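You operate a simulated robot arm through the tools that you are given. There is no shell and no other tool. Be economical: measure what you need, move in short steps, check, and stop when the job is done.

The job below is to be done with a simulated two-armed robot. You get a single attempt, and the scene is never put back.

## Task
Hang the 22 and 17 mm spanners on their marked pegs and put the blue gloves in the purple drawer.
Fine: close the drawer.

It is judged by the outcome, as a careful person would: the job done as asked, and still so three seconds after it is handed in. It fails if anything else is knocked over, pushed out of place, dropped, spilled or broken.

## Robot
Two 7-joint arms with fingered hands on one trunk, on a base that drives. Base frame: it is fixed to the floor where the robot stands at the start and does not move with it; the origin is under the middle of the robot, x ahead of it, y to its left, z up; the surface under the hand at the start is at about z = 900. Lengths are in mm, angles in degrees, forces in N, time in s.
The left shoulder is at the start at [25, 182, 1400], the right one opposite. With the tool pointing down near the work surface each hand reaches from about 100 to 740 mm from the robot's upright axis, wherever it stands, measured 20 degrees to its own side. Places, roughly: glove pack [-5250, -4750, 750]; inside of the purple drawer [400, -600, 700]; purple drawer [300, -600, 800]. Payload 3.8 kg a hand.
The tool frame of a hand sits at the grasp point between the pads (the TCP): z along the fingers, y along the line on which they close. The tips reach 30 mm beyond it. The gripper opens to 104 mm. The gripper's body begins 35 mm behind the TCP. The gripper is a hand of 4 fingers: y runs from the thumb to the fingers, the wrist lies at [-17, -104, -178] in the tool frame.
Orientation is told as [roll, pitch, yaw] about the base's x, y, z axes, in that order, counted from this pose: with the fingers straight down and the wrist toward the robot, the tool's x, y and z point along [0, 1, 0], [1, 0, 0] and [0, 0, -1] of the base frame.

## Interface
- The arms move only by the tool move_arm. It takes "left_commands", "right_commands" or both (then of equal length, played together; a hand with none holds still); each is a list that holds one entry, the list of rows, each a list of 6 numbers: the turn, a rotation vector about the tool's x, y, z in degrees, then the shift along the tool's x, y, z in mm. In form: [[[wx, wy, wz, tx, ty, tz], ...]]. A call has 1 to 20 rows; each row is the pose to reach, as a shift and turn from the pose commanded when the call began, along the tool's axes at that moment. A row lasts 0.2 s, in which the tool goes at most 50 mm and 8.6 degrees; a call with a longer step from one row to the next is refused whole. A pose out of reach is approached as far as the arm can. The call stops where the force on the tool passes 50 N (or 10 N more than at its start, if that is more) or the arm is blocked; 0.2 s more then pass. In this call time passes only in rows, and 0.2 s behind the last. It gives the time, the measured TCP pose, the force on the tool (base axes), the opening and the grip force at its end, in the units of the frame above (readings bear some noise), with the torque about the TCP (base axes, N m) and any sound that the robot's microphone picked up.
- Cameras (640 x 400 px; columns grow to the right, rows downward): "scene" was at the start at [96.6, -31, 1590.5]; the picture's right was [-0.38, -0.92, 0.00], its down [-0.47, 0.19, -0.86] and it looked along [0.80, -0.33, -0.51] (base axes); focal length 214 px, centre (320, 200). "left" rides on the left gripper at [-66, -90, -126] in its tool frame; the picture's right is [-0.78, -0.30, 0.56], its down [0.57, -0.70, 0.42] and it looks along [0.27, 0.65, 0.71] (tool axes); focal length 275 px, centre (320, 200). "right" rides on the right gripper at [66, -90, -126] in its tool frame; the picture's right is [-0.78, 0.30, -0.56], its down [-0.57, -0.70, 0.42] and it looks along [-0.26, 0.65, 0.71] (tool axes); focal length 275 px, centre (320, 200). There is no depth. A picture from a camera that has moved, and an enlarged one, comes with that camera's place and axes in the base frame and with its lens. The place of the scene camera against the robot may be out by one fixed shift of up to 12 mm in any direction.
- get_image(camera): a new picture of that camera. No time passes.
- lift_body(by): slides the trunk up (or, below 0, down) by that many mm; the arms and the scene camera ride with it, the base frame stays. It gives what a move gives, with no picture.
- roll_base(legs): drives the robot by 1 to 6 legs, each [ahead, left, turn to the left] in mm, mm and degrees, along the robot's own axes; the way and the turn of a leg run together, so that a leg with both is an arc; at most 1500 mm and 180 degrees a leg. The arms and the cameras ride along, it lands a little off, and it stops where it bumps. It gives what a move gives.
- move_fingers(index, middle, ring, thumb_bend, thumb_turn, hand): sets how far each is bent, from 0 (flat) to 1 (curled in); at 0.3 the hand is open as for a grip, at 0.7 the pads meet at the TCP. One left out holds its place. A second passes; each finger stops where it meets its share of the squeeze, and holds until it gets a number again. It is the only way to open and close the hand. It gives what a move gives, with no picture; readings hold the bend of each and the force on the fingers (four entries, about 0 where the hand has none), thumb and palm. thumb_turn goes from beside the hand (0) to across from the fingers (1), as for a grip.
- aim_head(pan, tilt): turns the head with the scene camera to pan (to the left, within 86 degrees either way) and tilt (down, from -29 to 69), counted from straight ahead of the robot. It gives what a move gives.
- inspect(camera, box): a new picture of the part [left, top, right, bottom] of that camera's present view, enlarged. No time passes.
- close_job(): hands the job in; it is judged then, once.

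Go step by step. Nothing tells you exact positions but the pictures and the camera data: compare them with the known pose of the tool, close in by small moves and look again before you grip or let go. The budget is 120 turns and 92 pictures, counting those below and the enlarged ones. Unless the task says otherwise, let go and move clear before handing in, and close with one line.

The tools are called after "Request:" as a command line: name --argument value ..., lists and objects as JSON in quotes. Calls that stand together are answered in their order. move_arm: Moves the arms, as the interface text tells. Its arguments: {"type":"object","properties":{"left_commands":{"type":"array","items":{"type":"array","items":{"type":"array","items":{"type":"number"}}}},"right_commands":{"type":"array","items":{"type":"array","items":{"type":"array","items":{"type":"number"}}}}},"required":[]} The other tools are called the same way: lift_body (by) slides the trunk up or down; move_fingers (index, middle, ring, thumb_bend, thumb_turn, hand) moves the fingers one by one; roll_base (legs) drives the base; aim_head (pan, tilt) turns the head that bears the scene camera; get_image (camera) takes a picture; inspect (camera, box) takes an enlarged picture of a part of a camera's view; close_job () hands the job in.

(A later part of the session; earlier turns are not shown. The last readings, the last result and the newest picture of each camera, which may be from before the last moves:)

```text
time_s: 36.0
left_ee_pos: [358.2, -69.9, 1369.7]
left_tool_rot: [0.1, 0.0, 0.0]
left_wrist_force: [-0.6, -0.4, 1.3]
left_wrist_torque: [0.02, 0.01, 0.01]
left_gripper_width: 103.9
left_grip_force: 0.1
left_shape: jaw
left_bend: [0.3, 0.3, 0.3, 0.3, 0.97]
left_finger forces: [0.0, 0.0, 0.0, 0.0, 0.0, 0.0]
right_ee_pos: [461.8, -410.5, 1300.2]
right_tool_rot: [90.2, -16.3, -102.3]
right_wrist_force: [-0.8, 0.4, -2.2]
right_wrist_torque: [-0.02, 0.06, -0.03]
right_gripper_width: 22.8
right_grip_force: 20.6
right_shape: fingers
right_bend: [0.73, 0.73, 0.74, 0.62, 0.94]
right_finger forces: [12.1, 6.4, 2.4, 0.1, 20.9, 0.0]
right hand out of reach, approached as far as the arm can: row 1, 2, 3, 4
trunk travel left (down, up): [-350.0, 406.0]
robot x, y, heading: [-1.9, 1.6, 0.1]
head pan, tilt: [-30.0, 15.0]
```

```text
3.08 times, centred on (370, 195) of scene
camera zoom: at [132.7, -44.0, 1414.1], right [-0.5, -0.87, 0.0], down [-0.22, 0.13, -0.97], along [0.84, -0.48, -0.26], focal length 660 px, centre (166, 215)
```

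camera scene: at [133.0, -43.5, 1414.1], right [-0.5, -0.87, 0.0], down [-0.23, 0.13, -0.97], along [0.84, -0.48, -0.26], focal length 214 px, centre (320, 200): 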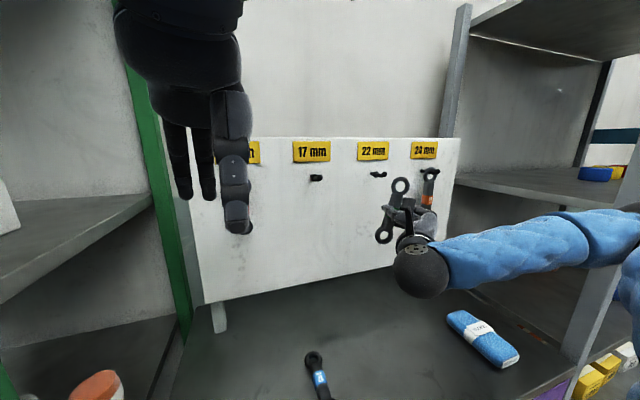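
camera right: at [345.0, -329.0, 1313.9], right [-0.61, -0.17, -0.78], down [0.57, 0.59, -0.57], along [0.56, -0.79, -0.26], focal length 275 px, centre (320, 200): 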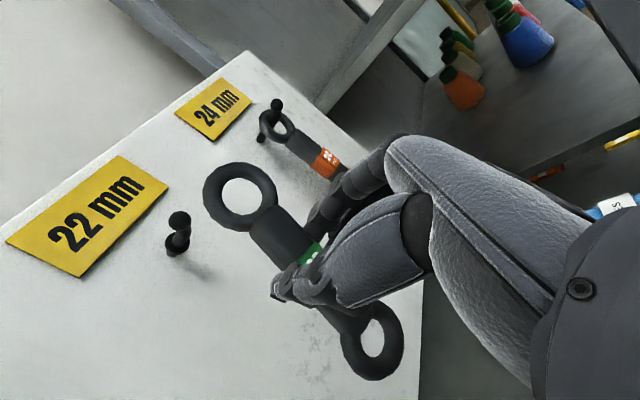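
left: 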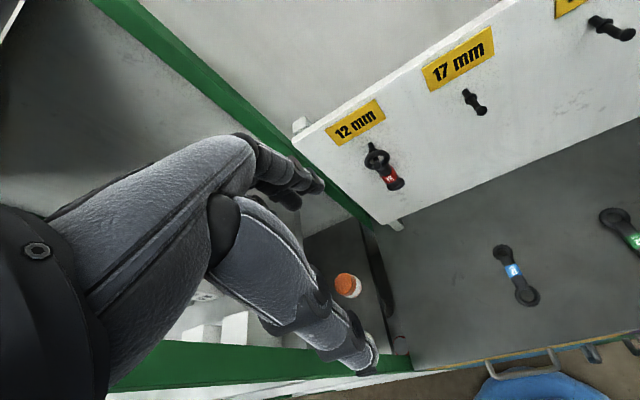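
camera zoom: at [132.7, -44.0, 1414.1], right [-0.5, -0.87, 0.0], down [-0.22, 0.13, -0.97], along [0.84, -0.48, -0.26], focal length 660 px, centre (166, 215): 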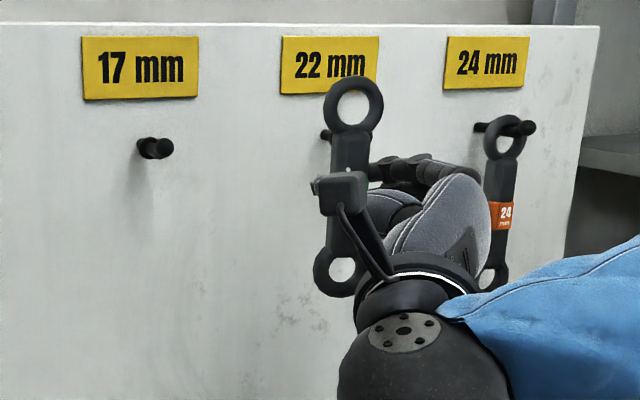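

The spanner is vertical now, but the arm's reach pulled it left and up. Before moving the base I'll check the elbow clearance on the right and the base clearance.

Request:
aim_head --pan -70 --tilt 35

Request:
get_image --camera "scene"

Request:
get_image --camera "left"

```text
time_s: 37.1
left_ee_pos: [358.2, -68.8, 1370.8]
left_tool_rot: [0.0, 0.0, 0.0]
left_wrist_force: [-0.1, 0.8, 0.4]
left_wrist_torque: [-0.01, -0.01, 0.0]
left_gripper_width: 103.6
left_grip_force: 0.1
left_shape: jaw
left_bend: [0.3, 0.3, 0.3, 0.3, 0.97]
left_finger forces: [0.2, 0.0, 0.0, 0.0, 0.1, 0.1]
right_ee_pos: [462.5, -410.1, 1300.7]
right_tool_rot: [90.2, -16.2, -102.4]
right_wrist_force: [0.1, 0.0, -1.6]
right_wrist_torque: [-0.01, 0.03, 0.01]
right_gripper_width: 22.4
right_grip_force: 21.5
right_shape: fingers
right_bend: [0.73, 0.73, 0.74, 0.62, 0.94]
right_finger forces: [12.1, 6.4, 2.4, 0.0, 20.9, 0.1]
trunk travel left (down, up): [-350.0, 406.0]
robot x, y, heading: [-1.1, -0.8, 0.0]
head pan, tilt: [-70.0, 35.0]
```

```text
64 pictures are left
camera scene: at [82.4, -79.3, 1382.2], right [-0.94, -0.34, 0.0], down [-0.2, 0.54, -0.82], along [0.28, -0.77, -0.57], focal length 214 px, centre (320, 200)
```

scene: 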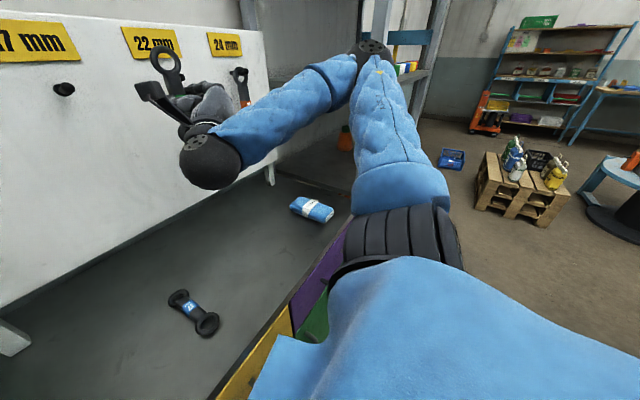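

```text
63 pictures are left
camera left: at [269.0, -136.7, 1495.8], right [-0.3, -0.78, -0.56], down [-0.7, 0.57, -0.42], along [0.65, 0.27, -0.71], focal length 275 px, centre (320, 200)
```

left: 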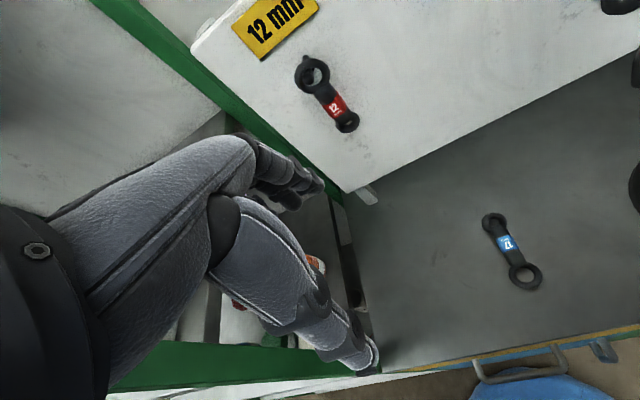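

The arm is folded with the elbow out to the side. Backing the base off about 150 mm lets the forearm point forward.

Request:
roll_base --legs '[[-150, 0, 0]]'

Request:
aim_head --pan -30 --tilt 15

```text
time_s: 38.5
left_ee_pos: [203.3, -68.3, 1370.0]
left_tool_rot: [0.1, 0.0, 0.0]
left_wrist_force: [-1.0, -0.5, 1.0]
left_wrist_torque: [0.02, -0.01, 0.0]
left_gripper_width: 103.9
left_grip_force: 0.0
left_shape: jaw
left_bend: [0.3, 0.3, 0.3, 0.3, 0.97]
left_finger forces: [0.0, 0.0, 0.0, 0.1, 0.0, 0.0]
right_ee_pos: [308.2, -409.7, 1300.4]
right_tool_rot: [90.3, -16.2, -102.3]
right_wrist_force: [0.1, 0.1, -1.5]
right_wrist_torque: [-0.01, 0.09, 0.01]
right_gripper_width: 22.4
right_grip_force: 21.4
right_shape: fingers
right_bend: [0.73, 0.73, 0.74, 0.62, 0.94]
right_finger forces: [12.1, 6.4, 2.4, 0.0, 20.9, 0.0]
trunk travel left (down, up): [-350.0, 406.0]
robot x, y, heading: [-155.9, 0.7, -0.1]
head pan, tilt: [-70.0, 35.0]
```

```text
time_s: 39.6
left_ee_pos: [205.2, -68.8, 1369.1]
left_tool_rot: [0.0, 0.0, -0.1]
left_wrist_force: [0.0, 0.4, 0.0]
left_wrist_torque: [0.01, -0.01, 0.02]
left_gripper_width: 103.9
left_grip_force: 0.1
left_shape: jaw
left_bend: [0.3, 0.3, 0.3, 0.3, 0.97]
left_finger forces: [0.0, 0.1, 0.1, 0.1, 0.1, 0.1]
right_ee_pos: [309.1, -409.6, 1300.1]
right_tool_rot: [90.3, -16.3, -102.5]
right_wrist_force: [-0.3, 0.2, -2.0]
right_wrist_torque: [0.0, 0.02, 0.0]
right_gripper_width: 22.6
right_grip_force: 20.7
right_shape: fingers
right_bend: [0.73, 0.73, 0.74, 0.62, 0.94]
right_finger forces: [12.1, 6.3, 2.4, 0.0, 20.8, 0.0]
trunk travel left (down, up): [-350.0, 406.0]
robot x, y, heading: [-152.6, 0.1, -0.3]
head pan, tilt: [-30.0, 15.0]
```

Now I'll extend toward the pre-insert point in front of the peg.

Request:
move_arm --right_commands '[[[0, 0, 0, -15, 2, 20], [0, 0, 0, -30, 3, 55], [0, 0, 0, -30, 3, 100], [0, 0, 0, -30, 3, 145]]]'

Request:
inspect --camera "right" --box '[120, 80, 420, 400]'

Request:
inspect --camera "scene" --box '[290, 130, 450, 260]'

```text
time_s: 40.6
left_ee_pos: [207.4, -69.7, 1367.9]
left_tool_rot: [0.0, 0.1, -0.1]
left_wrist_force: [1.3, 0.2, -0.3]
left_wrist_torque: [-0.01, 0.01, 0.0]
left_gripper_width: 103.7
left_grip_force: 0.0
left_shape: jaw
left_bend: [0.3, 0.3, 0.3, 0.3, 0.97]
left_finger forces: [0.0, 0.1, 0.1, 0.1, 0.0, 0.0]
right_ee_pos: [453.3, -444.0, 1274.5]
right_tool_rot: [89.9, -15.9, -102.6]
right_wrist_force: [0.8, 0.1, -2.7]
right_wrist_torque: [-0.01, 0.04, 0.01]
right_gripper_width: 22.5
right_grip_force: 20.6
right_shape: fingers
right_bend: [0.73, 0.73, 0.74, 0.62, 0.94]
right_finger forces: [12.1, 6.3, 2.5, 0.0, 20.8, 0.1]
right hand out of reach, approached as far as the arm can: row 1, 2, 3, 4
trunk travel left (down, up): [-350.0, 406.0]
robot x, y, heading: [-149.5, 2.0, -0.1]
head pan, tilt: [-30.0, 15.0]
```

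```text
1.25 times, centred on (270, 240) of right
camera zoom: at [354.3, -314.2, 1313.6], right [-0.65, -0.36, -0.66], down [0.53, 0.41, -0.74], along [0.54, -0.84, -0.08], focal length 344 px, centre (382, 150)
```

zoom: 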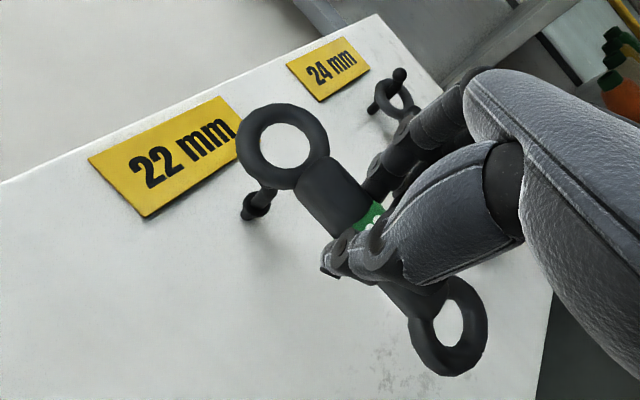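

```text
3.08 times, centred on (370, 195) of scene
camera zoom: at [-18.2, -43.6, 1413.9], right [-0.5, -0.86, 0.0], down [-0.23, 0.13, -0.97], along [0.84, -0.48, -0.26], focal length 660 px, centre (166, 215)
```

zoom: 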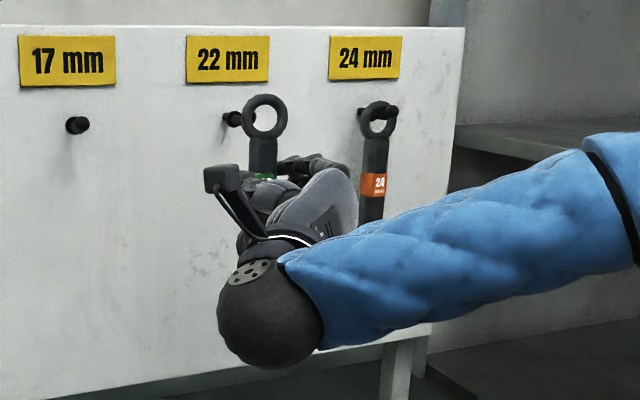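

It's nearly aligned: the ring needs about 9 mm to the right and about 54 mm ahead. The arm is at its limit toward the right, so I'll shift the base 60 mm right and compensate.

Request:
roll_base --legs '[[0, -60, 0]]'

Request:
move_arm --right_commands '[[[0, 0, 0, 4, -16, -5], [0, 0, 0, 8, -32, -8]]]'

Request:
inspect --camera "right" --box '[120, 80, 420, 400]'

Request:
inspect --camera "scene" --box '[290, 130, 450, 260]'

```text
time_s: 41.5
left_ee_pos: [205.2, -133.5, 1370.0]
left_tool_rot: [0.2, 0.0, -0.2]
left_wrist_force: [-0.2, 0.2, 0.1]
left_wrist_torque: [0.04, 0.0, 0.02]
left_gripper_width: 103.9
left_grip_force: 0.0
left_shape: jaw
left_bend: [0.3, 0.3, 0.3, 0.3, 0.97]
left_finger forces: [0.1, 0.0, 0.0, 0.1, 0.0, 0.0]
right_ee_pos: [452.3, -507.9, 1274.8]
right_tool_rot: [90.0, -15.9, -102.5]
right_wrist_force: [-0.3, 0.4, -1.8]
right_wrist_torque: [-0.01, 0.01, 0.03]
right_gripper_width: 22.8
right_grip_force: 21.2
right_shape: fingers
right_bend: [0.73, 0.73, 0.74, 0.62, 0.94]
right_finger forces: [12.1, 6.5, 2.5, 0.1, 20.8, 0.0]
trunk travel left (down, up): [-350.0, 406.0]
robot x, y, heading: [-153.6, -61.2, -0.1]
head pan, tilt: [-30.0, 15.0]
```

```text
time_s: 42.1
left_ee_pos: [206.1, -130.6, 1368.8]
left_tool_rot: [0.1, 0.0, -0.2]
left_wrist_force: [-0.1, 0.1, -0.4]
left_wrist_torque: [0.0, -0.06, -0.03]
left_gripper_width: 103.4
left_grip_force: 0.0
left_shape: jaw
left_bend: [0.3, 0.3, 0.3, 0.3, 0.97]
left_finger forces: [0.1, 0.1, 0.0, 0.0, 0.0, 0.0]
right_ee_pos: [452.5, -470.7, 1274.4]
right_tool_rot: [89.9, -16.0, -102.6]
right_wrist_force: [-0.9, 0.9, -1.9]
right_wrist_torque: [0.01, 0.04, -0.02]
right_gripper_width: 22.4
right_grip_force: 20.6
right_shape: fingers
right_bend: [0.73, 0.73, 0.74, 0.62, 0.94]
right_finger forces: [12.1, 6.4, 2.4, 0.0, 20.9, 0.0]
trunk travel left (down, up): [-350.0, 406.0]
robot x, y, heading: [-152.5, -61.9, -0.3]
head pan, tilt: [-30.0, 15.0]
```

```text
1.25 times, centred on (270, 240) of right
camera zoom: at [352.5, -341.0, 1312.7], right [-0.65, -0.36, -0.66], down [0.53, 0.41, -0.74], along [0.54, -0.84, -0.08], focal length 344 px, centre (382, 150)
```

zoom: 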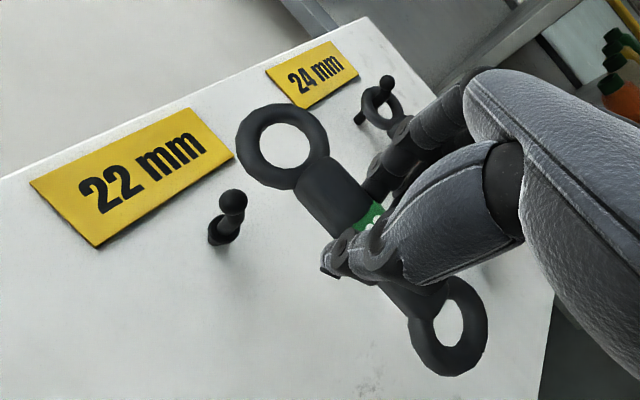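

```text
3.08 times, centred on (370, 195) of scene
camera zoom: at [-19.3, -104.7, 1414.1], right [-0.5, -0.86, 0.0], down [-0.22, 0.13, -0.97], along [0.83, -0.49, -0.26], focal length 660 px, centre (166, 215)
```

zoom: 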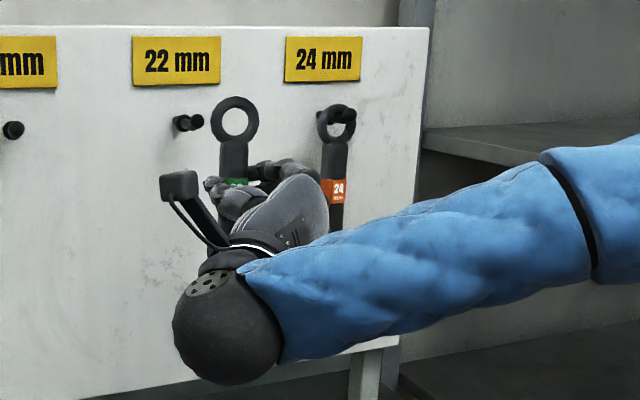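

The knob is about 20 mm left and 3 mm below the ring centre, and 50 mm ahead. I'll shift left, move a bit closer and look again.

Request:
move_arm --right_commands '[[[0, 0, 0, 2, -10, 0], [0, 0, 0, 3.5, -20, 10], [0, 0, 0, 3.5, -20, 25]]]'

Request:
inspect --camera "right" --box '[160, 110, 320, 270]'

Request:
inspect --camera "scene" --box '[310, 130, 390, 195]'

```text
time_s: 42.9
left_ee_pos: [204.0, -130.6, 1369.8]
left_tool_rot: [-0.1, 0.0, -0.2]
left_wrist_force: [-0.8, -0.6, 0.3]
left_wrist_torque: [-0.02, 0.0, -0.02]
left_gripper_width: 103.7
left_grip_force: 0.0
left_shape: jaw
left_bend: [0.3, 0.3, 0.3, 0.3, 0.97]
left_finger forces: [0.0, 0.0, 0.1, 0.0, 0.0, 0.1]
right_ee_pos: [480.9, -456.7, 1272.6]
right_tool_rot: [89.8, -16.0, -102.8]
right_wrist_force: [-0.1, 0.6, -2.4]
right_wrist_torque: [-0.05, 0.01, -0.01]
right_gripper_width: 22.7
right_grip_force: 21.6
right_shape: fingers
right_bend: [0.73, 0.73, 0.74, 0.62, 0.94]
right_finger forces: [12.1, 6.4, 2.5, 0.0, 20.9, 0.0]
trunk travel left (down, up): [-350.0, 406.0]
robot x, y, heading: [-155.0, -63.9, -0.2]
head pan, tilt: [-30.0, 15.0]
```

```text
2.50 times, centred on (240, 190) of right
camera zoom: at [381.6, -326.6, 1311.7], right [-0.65, -0.36, -0.66], down [0.53, 0.41, -0.74], along [0.54, -0.84, -0.08], focal length 688 px, centre (520, 225)
```

zoom: 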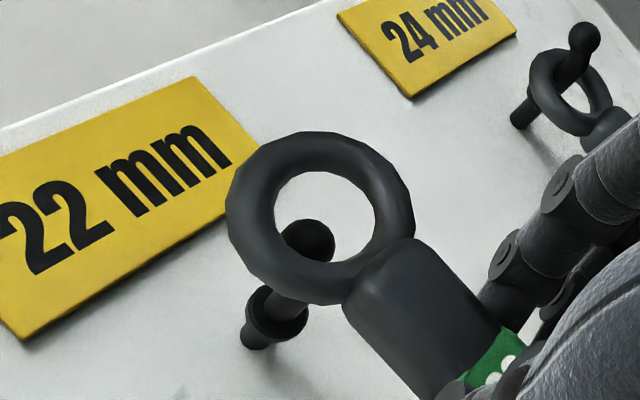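

```text
6.15 times, centred on (350, 162) of scene
camera zoom: at [-19.3, -104.7, 1414.1], right [-0.5, -0.86, 0.0], down [-0.22, 0.13, -0.97], along [0.83, -0.49, -0.26], focal length 1320 px, centre (135, 431)
```

zoom: 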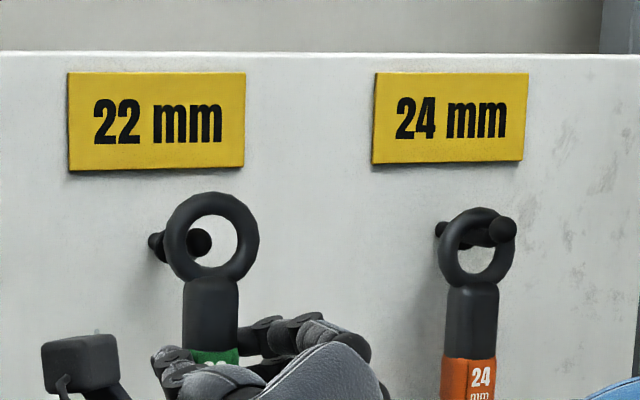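

Very close: I need about 4 mm right and 2 mm down. I'll make a small correction while advancing 12 mm.

Request:
move_arm --right_commands '[[[0, 0, 0, -2.9, 3, 0], [0, 0, 0, -2.9, 3, 6], [0, 0, 0, -2.9, 3, 12]]]'

Request:
inspect --camera "right" --box '[160, 110, 320, 270]'

Request:
inspect --camera "scene" --box '[310, 130, 390, 195]'

```text
time_s: 43.7
left_ee_pos: [206.1, -131.2, 1369.9]
left_tool_rot: [0.1, 0.0, -0.2]
left_wrist_force: [0.1, 0.4, 0.7]
left_wrist_torque: [-0.01, 0.02, -0.01]
left_gripper_width: 103.6
left_grip_force: 0.1
left_shape: jaw
left_bend: [0.3, 0.3, 0.3, 0.3, 0.97]
left_finger forces: [0.1, 0.1, 0.0, 0.1, 0.0, 0.1]
right_ee_pos: [491.9, -461.5, 1270.7]
right_tool_rot: [89.8, -16.1, -102.6]
right_wrist_force: [0.2, 1.9, -2.3]
right_wrist_torque: [-0.11, 0.06, 0.04]
right_gripper_width: 22.5
right_grip_force: 20.3
right_shape: fingers
right_bend: [0.73, 0.73, 0.74, 0.62, 0.94]
right_finger forces: [9.9, 5.8, 3.6, 0.0, 21.1, 0.0]
trunk travel left (down, up): [-350.0, 406.0]
robot x, y, heading: [-154.8, -60.4, -0.4]
head pan, tilt: [-30.0, 15.0]
```

```text
2.50 times, centred on (240, 190) of right
camera zoom: at [391.8, -332.5, 1309.6], right [-0.65, -0.37, -0.66], down [0.53, 0.41, -0.74], along [0.54, -0.84, -0.08], focal length 688 px, centre (520, 225)
```

zoom: 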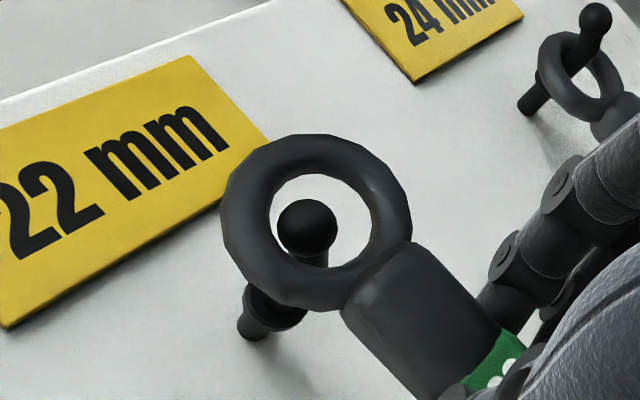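

```text
6.15 times, centred on (350, 162) of scene
camera zoom: at [-19.3, -104.2, 1414.1], right [-0.5, -0.86, 0.0], down [-0.22, 0.13, -0.97], along [0.84, -0.49, -0.26], focal length 1320 px, centre (135, 431)
```

zoom: 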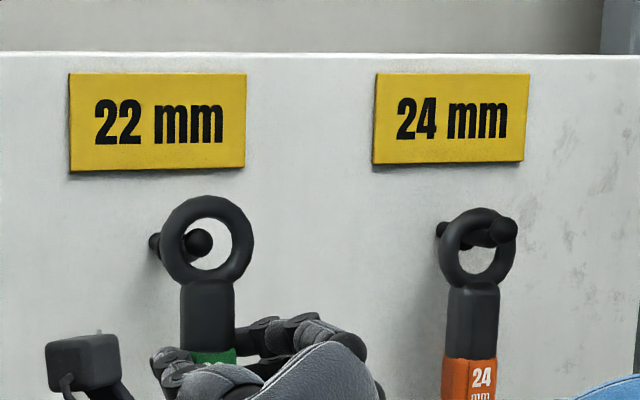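

The ring is around the knob with only slight contact. I'll advance gently, watching the force.

Request:
move_arm --right_commands '[[[0, 0, 0, 0, 0, 4], [0, 0, 0, 0, 0, 8]]]'

Request:
inspect --camera "right" --box '[160, 110, 320, 270]'

```text
time_s: 44.3
left_ee_pos: [204.8, -131.0, 1369.7]
left_tool_rot: [0.0, 0.0, -0.2]
left_wrist_force: [0.8, 0.0, 0.0]
left_wrist_torque: [-0.01, 0.0, -0.02]
left_gripper_width: 103.7
left_grip_force: 0.1
left_shape: jaw
left_bend: [0.3, 0.3, 0.3, 0.3, 0.97]
left_finger forces: [0.1, 0.1, 0.0, 0.0, 0.0, 0.0]
right_ee_pos: [497.8, -464.1, 1270.7]
right_tool_rot: [89.8, -16.0, -102.6]
right_wrist_force: [-2.2, 2.0, -3.7]
right_wrist_torque: [-0.15, 0.02, 0.08]
right_gripper_width: 22.6
right_grip_force: 20.4
right_shape: fingers
right_bend: [0.73, 0.73, 0.74, 0.62, 0.94]
right_finger forces: [10.1, 5.8, 3.3, 0.0, 21.1, 0.1]
trunk travel left (down, up): [-350.0, 406.0]
robot x, y, heading: [-157.1, -63.1, -0.0]
head pan, tilt: [-30.0, 15.0]
```

```text
2.50 times, centred on (240, 190) of right
camera zoom: at [398.7, -334.8, 1309.2], right [-0.65, -0.36, -0.66], down [0.53, 0.41, -0.74], along [0.54, -0.84, -0.08], focal length 688 px, centre (520, 225)
```

zoom: 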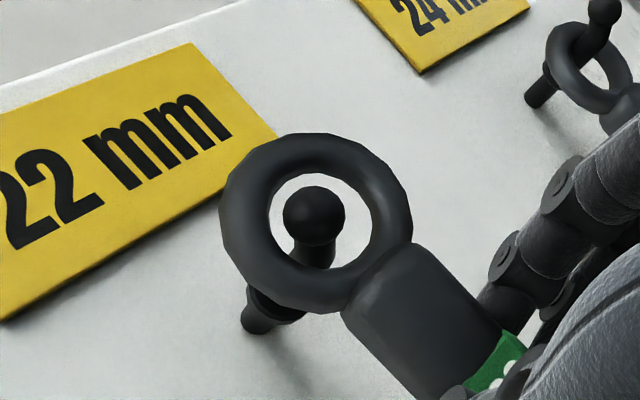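

The knob is entering the ring. Light forces suggest nudging 2 mm down and 1.5 mm left while I advance.

Request:
move_arm --right_commands '[[[0, 0, 0, -1.5, -2, 0], [0, 0, 0, -1.5, -2, 5], [0, 0, 0, -1.5, -2, 10], [0, 0, 0, -1.5, -2, 15]]]'

Request:
inspect --camera "right" --box '[160, 110, 320, 270]'

Request:
inspect --camera "scene" --box '[310, 130, 390, 195]'

```text
time_s: 45.3
left_ee_pos: [205.5, -130.6, 1369.6]
left_tool_rot: [0.0, 0.1, -0.2]
left_wrist_force: [0.2, 1.1, 0.3]
left_wrist_torque: [0.01, 0.0, 0.01]
left_gripper_width: 103.7
left_grip_force: 0.0
left_shape: jaw
left_bend: [0.3, 0.3, 0.3, 0.3, 0.97]
left_finger forces: [0.0, 0.0, 0.0, 0.0, 0.0, 0.0]
right_ee_pos: [514.6, -465.5, 1268.8]
right_tool_rot: [89.9, -15.9, -102.7]
right_wrist_force: [0.2, 1.1, -2.6]
right_wrist_torque: [-0.05, 0.05, -0.01]
right_gripper_width: 22.5
right_grip_force: 20.3
right_shape: fingers
right_bend: [0.73, 0.73, 0.74, 0.62, 0.94]
right_finger forces: [11.1, 6.3, 2.7, 0.0, 20.4, 0.0]
trunk travel left (down, up): [-350.0, 406.0]
robot x, y, heading: [-151.7, -60.1, -0.3]
head pan, tilt: [-30.0, 15.0]
```

```text
2.50 times, centred on (240, 190) of right
camera zoom: at [414.3, -337.0, 1306.9], right [-0.65, -0.36, -0.66], down [0.53, 0.41, -0.74], along [0.54, -0.84, -0.08], focal length 688 px, centre (520, 225)
```

zoom: 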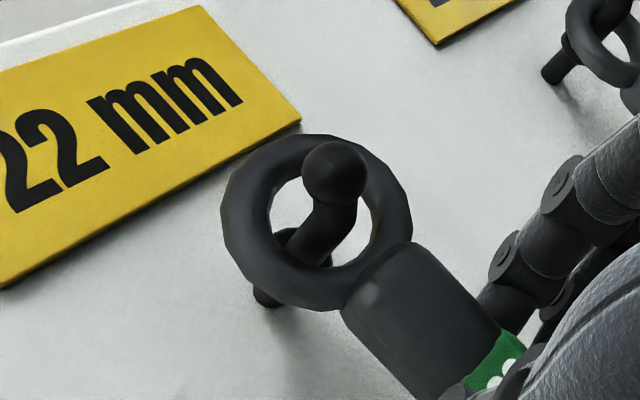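

```text
6.15 times, centred on (350, 162) of scene
camera zoom: at [-19.3, -104.5, 1414.1], right [-0.5, -0.86, 0.0], down [-0.22, 0.13, -0.97], along [0.83, -0.49, -0.26], focal length 1320 px, centre (135, 431)
```

zoom: 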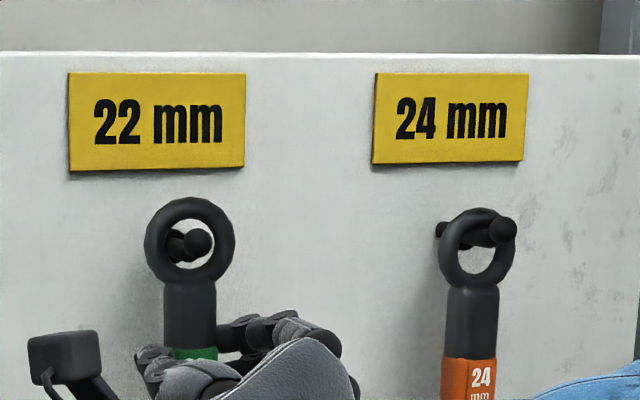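

The knob is through the ring. I'll advance another 10 mm, then lower until the ring rests on the peg.

Request:
move_arm --right_commands '[[[0, 0, 0, 0, 0, 5], [0, 0, 0, 0, 0, 10], [0, 0, 0, -3, -1, 11], [0, 0, 0, -6, -2, 11]]]'

Request:
inspect --camera "right" --box '[160, 110, 320, 270]'

Request:
inspect --camera "scene" --box '[310, 130, 390, 195]'

```text
time_s: 46.3
left_ee_pos: [204.9, -129.9, 1369.4]
left_tool_rot: [0.1, 0.0, -0.2]
left_wrist_force: [-0.4, -0.6, -0.2]
left_wrist_torque: [-0.01, -0.01, -0.02]
left_gripper_width: 103.6
left_grip_force: 0.0
left_shape: jaw
left_bend: [0.3, 0.3, 0.3, 0.3, 0.97]
left_finger forces: [0.1, 0.1, 0.1, 0.0, 0.0, 0.0]
right_ee_pos: [524.2, -466.6, 1264.4]
right_tool_rot: [89.9, -16.1, -102.6]
right_wrist_force: [0.4, 2.9, 0.3]
right_wrist_torque: [-0.15, 0.02, 0.09]
right_gripper_width: 22.3
right_grip_force: 20.6
right_shape: fingers
right_bend: [0.73, 0.73, 0.74, 0.61, 0.94]
right_finger forces: [8.8, 5.7, 4.0, 0.1, 21.7, 0.0]
trunk travel left (down, up): [-350.0, 406.0]
robot x, y, heading: [-149.9, -54.5, -0.2]
head pan, tilt: [-30.0, 15.0]
```

```text
2.50 times, centred on (240, 190) of right
camera zoom: at [424.9, -338.4, 1301.8], right [-0.65, -0.37, -0.66], down [0.53, 0.41, -0.74], along [0.54, -0.84, -0.07], focal length 688 px, centre (520, 225)
```

zoom: 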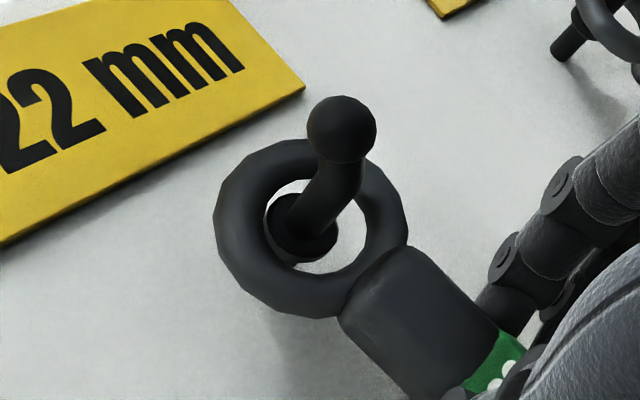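

```text
6.15 times, centred on (350, 162) of scene
camera zoom: at [-19.6, -103.6, 1414.2], right [-0.5, -0.86, 0.0], down [-0.22, 0.13, -0.97], along [0.84, -0.49, -0.26], focal length 1320 px, centre (135, 431)
```

zoom: 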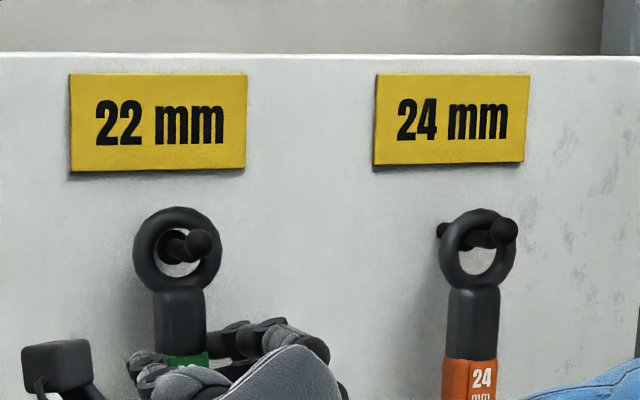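

The ring now rests partly on the peg, since the weight has been taken up. I'll ease 3 mm left and 2 mm down, then open.

Request:
move_arm --right_commands '[[[0, 0, 0, 0.8, -3, 0], [0, 0, 0, -1.5, -3.6, 0]]]'

Request:
move_fingers --hand "right" --index 0.5 --middle 0.5 --ring 0.5 --thumb_bend 0.5

Request:
inspect --camera "right" --box '[120, 80, 420, 400]'

```text
time_s: 46.9
left_ee_pos: [205.7, -129.2, 1369.7]
left_tool_rot: [0.0, 0.1, -0.3]
left_wrist_force: [-0.5, 0.6, 0.1]
left_wrist_torque: [0.01, -0.01, -0.01]
left_gripper_width: 103.9
left_grip_force: 0.1
left_shape: jaw
left_bend: [0.3, 0.3, 0.3, 0.3, 0.97]
left_finger forces: [0.1, 0.1, 0.0, 0.0, 0.0, 0.0]
right_ee_pos: [525.1, -465.0, 1262.3]
right_tool_rot: [90.3, -16.0, -102.9]
right_wrist_force: [0.9, 1.4, 5.5]
right_wrist_torque: [-0.04, -0.11, 0.01]
right_gripper_width: 22.2
right_grip_force: 18.8
right_shape: fingers
right_bend: [0.73, 0.73, 0.74, 0.61, 0.94]
right_finger forces: [10.4, 5.5, 2.5, 0.0, 19.7, 0.1]
trunk travel left (down, up): [-350.0, 406.0]
robot x, y, heading: [-153.8, -56.9, -0.1]
head pan, tilt: [-30.0, 15.0]
```

```text
time_s: 47.9
left_ee_pos: [204.2, -130.0, 1370.4]
left_tool_rot: [0.0, 0.0, -0.2]
left_wrist_force: [1.1, 0.5, 0.1]
left_wrist_torque: [0.03, -0.01, -0.05]
left_gripper_width: 103.7
left_grip_force: 0.1
left_shape: jaw
left_bend: [0.3, 0.3, 0.3, 0.3, 0.97]
left_finger forces: [0.1, 0.0, 0.0, 0.0, 0.1, 0.1]
right_ee_pos: [524.6, -465.3, 1260.7]
right_tool_rot: [90.1, -16.1, -102.6]
right_wrist_force: [0.3, -0.2, 0.3]
right_wrist_torque: [-0.02, 0.01, -0.02]
right_gripper_width: 54.0
right_grip_force: 0.1
right_shape: fingers
right_bend: [0.5, 0.5, 0.5, 0.5, 0.97]
right_finger forces: [0.0, 0.0, 0.0, 0.0, 0.1, 0.1]
trunk travel left (down, up): [-350.0, 406.0]
robot x, y, heading: [-151.1, -60.3, -0.2]
head pan, tilt: [-30.0, 15.0]
```

```text
1.25 times, centred on (270, 240) of right
camera zoom: at [425.2, -336.3, 1298.0], right [-0.65, -0.36, -0.66], down [0.53, 0.41, -0.74], along [0.54, -0.84, -0.08], focal length 344 px, centre (382, 150)
```

zoom: 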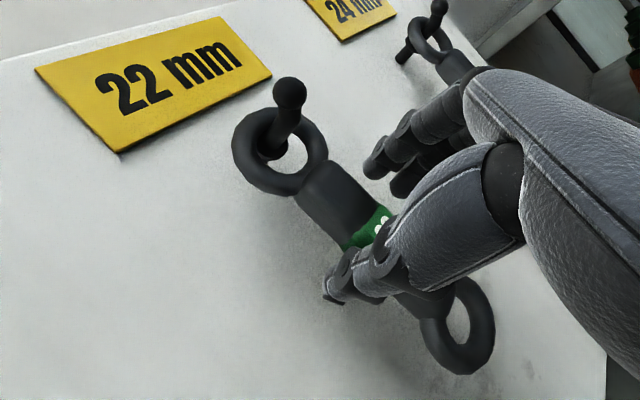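

The 22 hangs on its peg. I'll withdraw straight back.

Request:
move_arm --right_commands '[[[0, 0, 0, 0, 0, -15], [0, 0, 0, 0, 0, -40], [0, 0, 0, 0, 0, -80], [0, 0, 0, 0, 0, -125], [0, 0, 0, 0, 0, -170]]]'

Request:
inspect --camera "scene" --box '[260, 120, 420, 250]'

```text
time_s: 49.1
left_ee_pos: [203.6, -127.1, 1370.1]
left_tool_rot: [-0.1, -0.2, -0.1]
left_wrist_force: [-0.5, 1.0, 0.6]
left_wrist_torque: [0.02, -0.01, 0.02]
left_gripper_width: 103.7
left_grip_force: 0.1
left_shape: jaw
left_bend: [0.3, 0.3, 0.3, 0.3, 0.97]
left_finger forces: [0.0, 0.1, 0.0, 0.1, 0.0, 0.0]
right_ee_pos: [358.6, -428.5, 1263.1]
right_tool_rot: [90.0, -16.1, -102.5]
right_wrist_force: [-0.9, 0.3, -0.3]
right_wrist_torque: [0.04, -0.02, -0.03]
right_gripper_width: 53.4
right_grip_force: 0.1
right_shape: fingers
right_bend: [0.5, 0.5, 0.5, 0.5, 0.97]
right_finger forces: [0.0, 0.0, 0.0, 0.0, 0.1, 0.0]
trunk travel left (down, up): [-350.0, 406.0]
robot x, y, heading: [-154.7, -63.0, -0.2]
head pan, tilt: [-30.0, 15.0]
```

```text
3.08 times, centred on (340, 185) of scene
camera zoom: at [-21.3, -101.9, 1414.5], right [-0.5, -0.86, 0.0], down [-0.22, 0.13, -0.97], along [0.84, -0.49, -0.26], focal length 660 px, centre (258, 246)
```

zoom: 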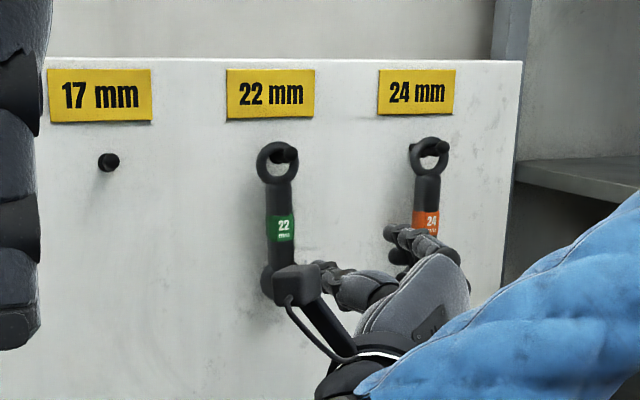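

The 22 hangs properly upright next to the 24. Next is the 17: I'll turn the hand back down and move the left hand out of the way.

Request:
move_arm --right_commands '[[[0, 0, 8, 0, 0, 0], [0, 0, 16, 0, 0, 0], [0, 0, 16, 0, 0, 0], [0, 0, 16, 0, 0, 0], [0, 0, 16, 0, 0, 0]]]' --left_commands '[[[0, 0, 0, 40, 0, 0], [0, 0, 0, 85, 0, 0], [0, 0, 0, 130, 0, 0], [0, 0, 0, 175, 0, 0], [0, 0, 0, 220, 0, 0]]]'

Request:
move_arm --right_commands '[[[0, -8, 0, 0, 0, 0], [0, -16, 0, 0, 0, 0], [0, -24, 0, 0, 0, 0], [0, -32, 0, -5, 0, 0], [0, -40, 0, -10, 0, 0], [0, -48, 0, -15, 0, 0], [0, -56, 0, -20, 0, 0], [0, -64, 0, -25, 0, 0], [0, -72, 0, -30, 0, 0], [0, -80, 0, -40, 0, 0], [0, -86, 0, -50, 0, 0], [0, -90, 0, -60, 0, 0]]]'

Request:
move_fingers --hand "right" --index 0.3 --middle 0.3 --ring 0.3 --thumb_bend 0.3

Request:
aim_head --pan -10 --tilt 40

Request:
get_image --camera "scene"

```text
time_s: 50.3
left_ee_pos: [204.6, 93.1, 1369.5]
left_tool_rot: [0.1, 0.1, -0.3]
left_wrist_force: [-0.6, 0.2, 0.0]
left_wrist_torque: [-0.03, 0.0, -0.01]
left_gripper_width: 103.8
left_grip_force: 0.0
left_shape: jaw
left_bend: [0.3, 0.3, 0.3, 0.3, 0.97]
left_finger forces: [0.1, 0.1, 0.1, 0.0, 0.0, 0.0]
right_ee_pos: [359.3, -427.5, 1261.0]
right_tool_rot: [90.1, -0.1, -102.7]
right_wrist_force: [0.2, 0.2, 0.7]
right_wrist_torque: [0.02, -0.02, -0.02]
right_gripper_width: 53.5
right_grip_force: 0.0
right_shape: fingers
right_bend: [0.5, 0.5, 0.5, 0.5, 0.97]
right_finger forces: [0.0, 0.0, 0.0, 0.0, 0.0, 0.1]
trunk travel left (down, up): [-350.0, 406.0]
robot x, y, heading: [-153.8, -60.0, -0.3]
head pan, tilt: [-30.0, 15.0]
```

```text
time_s: 52.9
left_ee_pos: [206.9, 91.2, 1370.4]
left_tool_rot: [-0.1, 0.0, -0.2]
left_wrist_force: [-0.8, -0.2, 0.6]
left_wrist_torque: [0.02, -0.03, -0.01]
left_gripper_width: 103.8
left_grip_force: 0.1
left_shape: jaw
left_bend: [0.3, 0.3, 0.3, 0.3, 0.97]
left_finger forces: [0.1, 0.0, 0.0, 0.1, 0.0, 0.1]
right_ee_pos: [360.3, -427.7, 1199.7]
right_tool_rot: [-0.2, 0.0, -102.7]
right_wrist_force: [0.0, 0.7, 0.2]
right_wrist_torque: [0.03, 0.01, -0.03]
right_gripper_width: 53.8
right_grip_force: 0.2
right_shape: fingers
right_bend: [0.5, 0.5, 0.5, 0.5, 0.97]
right_finger forces: [0.0, 0.0, 0.0, 0.0, 0.1, 0.0]
trunk travel left (down, up): [-350.0, 406.0]
robot x, y, heading: [-151.2, -61.6, -0.1]
head pan, tilt: [-30.0, 15.0]
```

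```text
time_s: 53.9
left_ee_pos: [205.7, 91.1, 1371.6]
left_tool_rot: [0.0, 0.0, -0.2]
left_wrist_force: [-0.5, 0.6, 0.1]
left_wrist_torque: [0.0, -0.02, 0.04]
left_gripper_width: 104.0
left_grip_force: 0.0
left_shape: jaw
left_bend: [0.3, 0.3, 0.3, 0.3, 0.97]
left_finger forces: [0.1, 0.1, 0.1, 0.0, 0.0, 0.1]
right_ee_pos: [359.6, -428.2, 1200.3]
right_tool_rot: [0.1, 0.1, -102.7]
right_wrist_force: [0.3, -0.2, -0.5]
right_wrist_torque: [0.0, 0.0, 0.0]
right_gripper_width: 104.1
right_grip_force: 0.1
right_shape: fingers
right_bend: [0.3, 0.3, 0.3, 0.3, 0.97]
right_finger forces: [0.1, 0.0, 0.1, 0.0, 0.1, 0.0]
trunk travel left (down, up): [-350.0, 406.0]
robot x, y, heading: [-154.4, -60.8, -0.2]
head pan, tilt: [-30.0, 15.0]
```

```text
time_s: 54.8
left_ee_pos: [205.5, 92.0, 1369.6]
left_tool_rot: [0.0, 0.1, -0.3]
left_wrist_force: [-0.1, -0.2, 0.0]
left_wrist_torque: [0.02, 0.02, -0.02]
left_gripper_width: 103.6
left_grip_force: 0.0
left_shape: jaw
left_bend: [0.3, 0.3, 0.3, 0.3, 0.97]
left_finger forces: [0.0, 0.1, 0.1, 0.0, 0.0, 0.0]
right_ee_pos: [360.1, -428.5, 1200.0]
right_tool_rot: [0.1, 0.0, -102.7]
right_wrist_force: [0.0, -0.4, 0.6]
right_wrist_torque: [0.0, 0.02, -0.02]
right_gripper_width: 104.1
right_grip_force: 0.0
right_shape: fingers
right_bend: [0.3, 0.3, 0.3, 0.3, 0.97]
right_finger forces: [0.1, 0.1, 0.0, 0.0, 0.0, 0.0]
trunk travel left (down, up): [-350.0, 406.0]
robot x, y, heading: [-151.1, -61.2, -0.2]
head pan, tilt: [-10.0, 40.0]
```

```text
47 pictures are left
camera scene: at [-16.8, -72.5, 1374.7], right [-0.18, -0.98, 0.0], down [-0.63, 0.11, -0.77], along [0.75, -0.14, -0.64], focal length 214 px, centre (320, 200)
```

scene: 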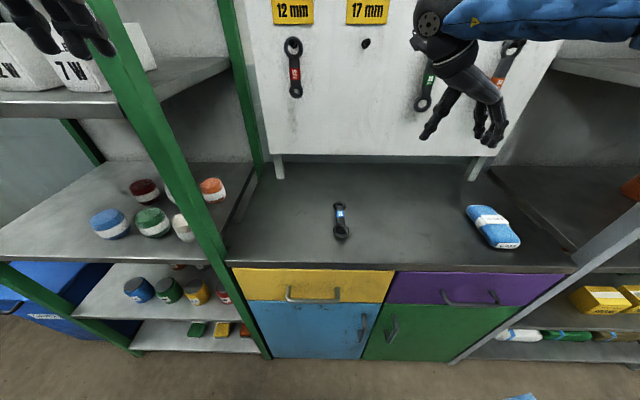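

Good overview: the left shelf post stands at about [345,108], so the left hand must be pulled back before I drive forward. I'll retract both hands, then drive to the original spot.

Request:
move_arm --right_commands '[[[0, 0, 0, -35, -20, 0], [0, 0, 0, -70, -40, 0], [0, 0, 0, -100, -60, 20], [0, 0, 0, -130, -80, 45], [0, 0, 0, -160, -95, 80]]]' --left_commands '[[[0, 0, 0, 0, -30, 0], [0, 0, 0, 0, -60, 0], [0, 0, 0, 0, -90, 0], [0, 0, 0, 0, -120, 0], [0, 0, 0, 0, -130, 0]]]'

Request:
roll_base --legs '[[150, 50, 0]]'

Request:
get_image --camera "right"

```text
time_s: 56.0
left_ee_pos: [76.8, 90.2, 1370.7]
left_tool_rot: [0.0, 0.0, -0.1]
left_wrist_force: [-0.4, -0.5, -0.2]
left_wrist_torque: [0.01, 0.01, 0.0]
left_gripper_width: 103.7
left_grip_force: 0.0
left_shape: jaw
left_bend: [0.3, 0.3, 0.3, 0.3, 0.97]
left_finger forces: [0.0, 0.1, 0.1, 0.0, 0.0, 0.0]
right_ee_pos: [219.7, -301.7, 1122.0]
right_tool_rot: [-0.1, -0.1, -102.7]
right_wrist_force: [0.1, 0.2, -0.2]
right_wrist_torque: [-0.03, 0.01, -0.01]
right_gripper_width: 104.1
right_grip_force: 0.1
right_shape: fingers
right_bend: [0.3, 0.3, 0.3, 0.3, 0.97]
right_finger forces: [0.0, 0.0, 0.0, 0.0, 0.1, 0.0]
trunk travel left (down, up): [-350.0, 406.0]
robot x, y, heading: [-149.7, -60.4, -0.3]
head pan, tilt: [-10.0, 40.0]
```

```text
time_s: 57.4
left_ee_pos: [227.6, 139.4, 1369.3]
left_tool_rot: [0.0, 0.2, -0.5]
left_wrist_force: [0.8, 0.0, 0.1]
left_wrist_torque: [0.01, 0.02, -0.01]
left_gripper_width: 103.8
left_grip_force: 0.0
left_shape: jaw
left_bend: [0.3, 0.3, 0.3, 0.3, 0.97]
left_finger forces: [0.0, 0.0, 0.1, 0.1, 0.0, 0.1]
right_ee_pos: [369.6, -254.1, 1121.6]
right_tool_rot: [-0.2, -0.1, -102.8]
right_wrist_force: [0.9, -0.6, 0.9]
right_wrist_torque: [-0.02, 0.02, 0.0]
right_gripper_width: 104.3
right_grip_force: 0.1
right_shape: fingers
right_bend: [0.3, 0.3, 0.3, 0.3, 0.97]
right_finger forces: [0.0, 0.1, 0.0, 0.0, 0.0, 0.1]
trunk travel left (down, up): [-350.0, 406.0]
robot x, y, heading: [-5.7, -11.4, -0.3]
head pan, tilt: [-10.0, 40.0]
```

```text
46 pictures are left
camera right: at [453.3, -180.2, 1245.5], right [-0.82, -0.12, 0.56], down [-0.4, 0.81, -0.42], along [-0.4, -0.57, -0.71], focal length 275 px, centre (320, 200)
```

right: 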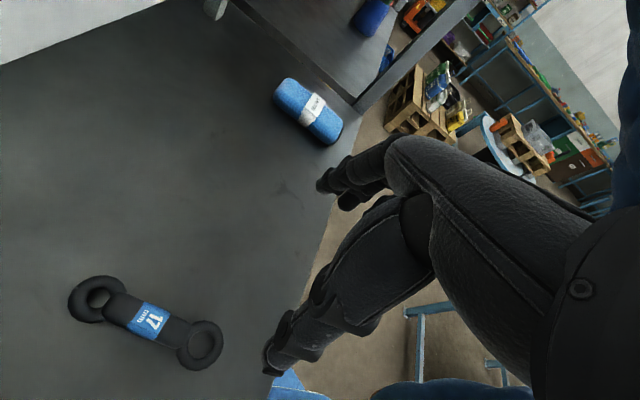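

The 17's centre is at about [433,-217], with the same heading as the 22. I'll move over it and descend to 30 mm above grip height.

Request:
move_arm --right_commands '[[[0, 0, 0, 18, -18, 30], [0, 0, 0, 36, -34, 65], [0, 0, 0, 53, -51, 100], [0, 0, 0, 53, -51, 140], [0, 0, 0, 53, -51, 155]]]'

Request:
get_image --camera "right"

```text
time_s: 58.6
left_ee_pos: [226.5, 138.8, 1369.8]
left_tool_rot: [0.0, -0.1, -0.4]
left_wrist_force: [0.7, 0.1, 0.9]
left_wrist_torque: [0.03, -0.01, -0.01]
left_gripper_width: 103.7
left_grip_force: 0.1
left_shape: jaw
left_bend: [0.3, 0.3, 0.3, 0.3, 0.97]
left_finger forces: [0.1, 0.0, 0.0, 0.1, 0.0, 0.0]
right_ee_pos: [432.4, -215.0, 966.6]
right_tool_rot: [0.0, 0.0, -102.9]
right_wrist_force: [-0.1, 0.3, 0.2]
right_wrist_torque: [0.03, -0.03, -0.02]
right_gripper_width: 104.2
right_grip_force: 0.0
right_shape: fingers
right_bend: [0.3, 0.3, 0.3, 0.3, 0.97]
right_finger forces: [0.1, 0.0, 0.0, 0.0, 0.0, 0.0]
trunk travel left (down, up): [-350.0, 406.0]
robot x, y, heading: [-0.8, -11.7, -0.2]
head pan, tilt: [-10.0, 40.0]
```

```text
45 pictures are left
camera right: at [515.9, -141.5, 1092.0], right [-0.82, -0.12, 0.56], down [-0.4, 0.81, -0.42], along [-0.4, -0.57, -0.71], focal length 275 px, centre (320, 200)
```

right: 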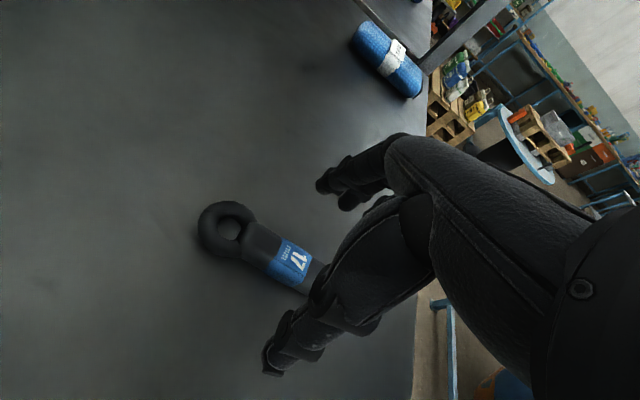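

Well centred. I'll lower it and grip.

Request:
move_arm --right_commands '[[[0, 0, 0, 0, 2, 20], [0, 0, 0, 0, 2, 29], [0, 0, 0, 0, 2, 33]]]'

Request:
move_fingers --hand "right" --index 0.7 --middle 0.7 --ring 0.7 --thumb_bend 0.7

Request:
move_arm --right_commands '[[[0, 0, 0, 0, 0, -20], [0, 0, 0, 0, 0, -60], [0, 0, 0, 0, 0, -100], [0, 0, -8, -18, 15, -120], [0, 0, -16, -35, 30, -120], [0, 0, -24, -52, 45, -120], [0, 0, -32, -70, 60, -120], [0, 0, -40, -75, 75, -120], [0, 0, -48, -80, 90, -120], [0, 0, -56, -80, 110, -120], [0, 0, -64, -80, 130, -120], [0, 0, -72, -80, 150, -120], [0, 0, -80, -75, 170, -120], [0, 0, -88, -70, 185, -120], [0, 0, -96, -60, 200, -120], [0, 0, -104, -50, 200, -120], [0, 0, -112, -46, 200, -120], [0, 0, -120, -46, 200, -120]]]'

Request:
get_image --camera "right"

```text
time_s: 59.4
left_ee_pos: [226.0, 139.5, 1369.8]
left_tool_rot: [0.0, 0.0, -0.4]
left_wrist_force: [0.2, 0.3, 0.8]
left_wrist_torque: [0.0, -0.01, 0.01]
left_gripper_width: 103.6
left_grip_force: 0.1
left_shape: jaw
left_bend: [0.3, 0.3, 0.3, 0.3, 0.97]
left_finger forces: [0.0, 0.0, 0.0, 0.0, 0.0, 0.1]
right_ee_pos: [429.0, -216.9, 932.5]
right_tool_rot: [0.0, 0.0, -102.9]
right_wrist_force: [0.4, -0.1, 0.2]
right_wrist_torque: [-0.02, 0.02, 0.03]
right_gripper_width: 104.6
right_grip_force: 0.1
right_shape: fingers
right_bend: [0.3, 0.3, 0.3, 0.3, 0.97]
right_finger forces: [0.0, 0.1, 0.0, 0.1, 0.0, 0.1]
trunk travel left (down, up): [-350.0, 406.0]
robot x, y, heading: [-2.8, -12.5, -0.4]
head pan, tilt: [-10.0, 40.0]
```

```text
time_s: 60.4
left_ee_pos: [225.8, 139.0, 1371.0]
left_tool_rot: [0.0, 0.0, -0.5]
left_wrist_force: [-0.6, -0.6, 0.5]
left_wrist_torque: [-0.04, -0.02, 0.01]
left_gripper_width: 103.9
left_grip_force: 0.1
left_shape: jaw
left_bend: [0.3, 0.3, 0.3, 0.3, 0.97]
left_finger forces: [0.0, 0.0, 0.0, 0.0, 0.0, 0.0]
right_ee_pos: [430.1, -218.5, 934.1]
right_tool_rot: [0.0, 0.0, -102.9]
right_wrist_force: [-1.8, 0.1, 1.5]
right_wrist_torque: [0.03, -0.03, 0.02]
right_gripper_width: 23.4
right_grip_force: 9.9
right_shape: fingers
right_bend: [0.64, 0.66, 0.68, 0.62, 0.96]
right_finger forces: [4.8, 3.7, 1.5, 0.0, 9.8, 0.1]
trunk travel left (down, up): [-350.0, 406.0]
robot x, y, heading: [-6.4, -11.0, -0.5]
head pan, tilt: [-10.0, 40.0]
```

```text
time_s: 64.2
left_ee_pos: [226.2, 138.1, 1369.5]
left_tool_rot: [0.1, 0.1, -0.3]
left_wrist_force: [-1.0, 0.5, -0.6]
left_wrist_torque: [0.0, -0.03, -0.01]
left_gripper_width: 103.7
left_grip_force: 0.0
left_shape: jaw
left_bend: [0.3, 0.3, 0.3, 0.3, 0.97]
left_finger forces: [0.1, 0.1, 0.0, 0.1, 0.0, 0.1]
right_ee_pos: [339.9, -402.4, 1053.5]
right_tool_rot: [0.0, 0.0, 17.1]
right_wrist_force: [0.6, -0.1, -2.0]
right_wrist_torque: [-0.01, -0.08, 0.01]
right_gripper_width: 22.9
right_grip_force: 9.6
right_shape: fingers
right_bend: [0.64, 0.67, 0.68, 0.62, 0.95]
right_finger forces: [4.8, 3.4, 1.0, 0.0, 9.2, 0.0]
right hand out of reach, approached as far as the arm can: row 8, 9, 10, 11, 12, 13, 14, 15, 16
trunk travel left (down, up): [-350.0, 406.0]
robot x, y, heading: [-3.5, -13.0, -0.5]
head pan, tilt: [-10.0, 40.0]
```

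```text
44 pictures are left
camera right: at [234.7, -366.5, 1177.4], right [0.51, -0.65, 0.56], down [-0.5, -0.75, -0.42], along [0.7, -0.06, -0.71], focal length 275 px, centre (320, 200)
```

right: 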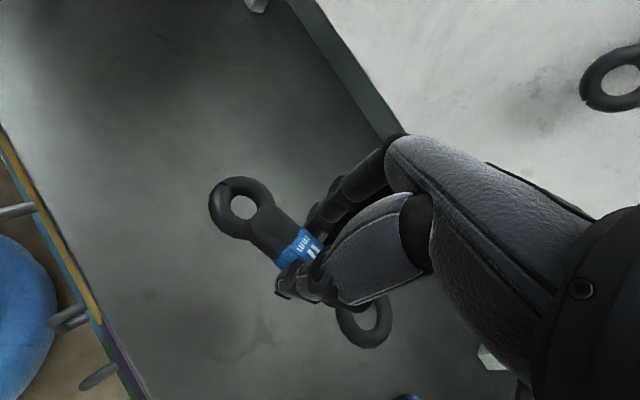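

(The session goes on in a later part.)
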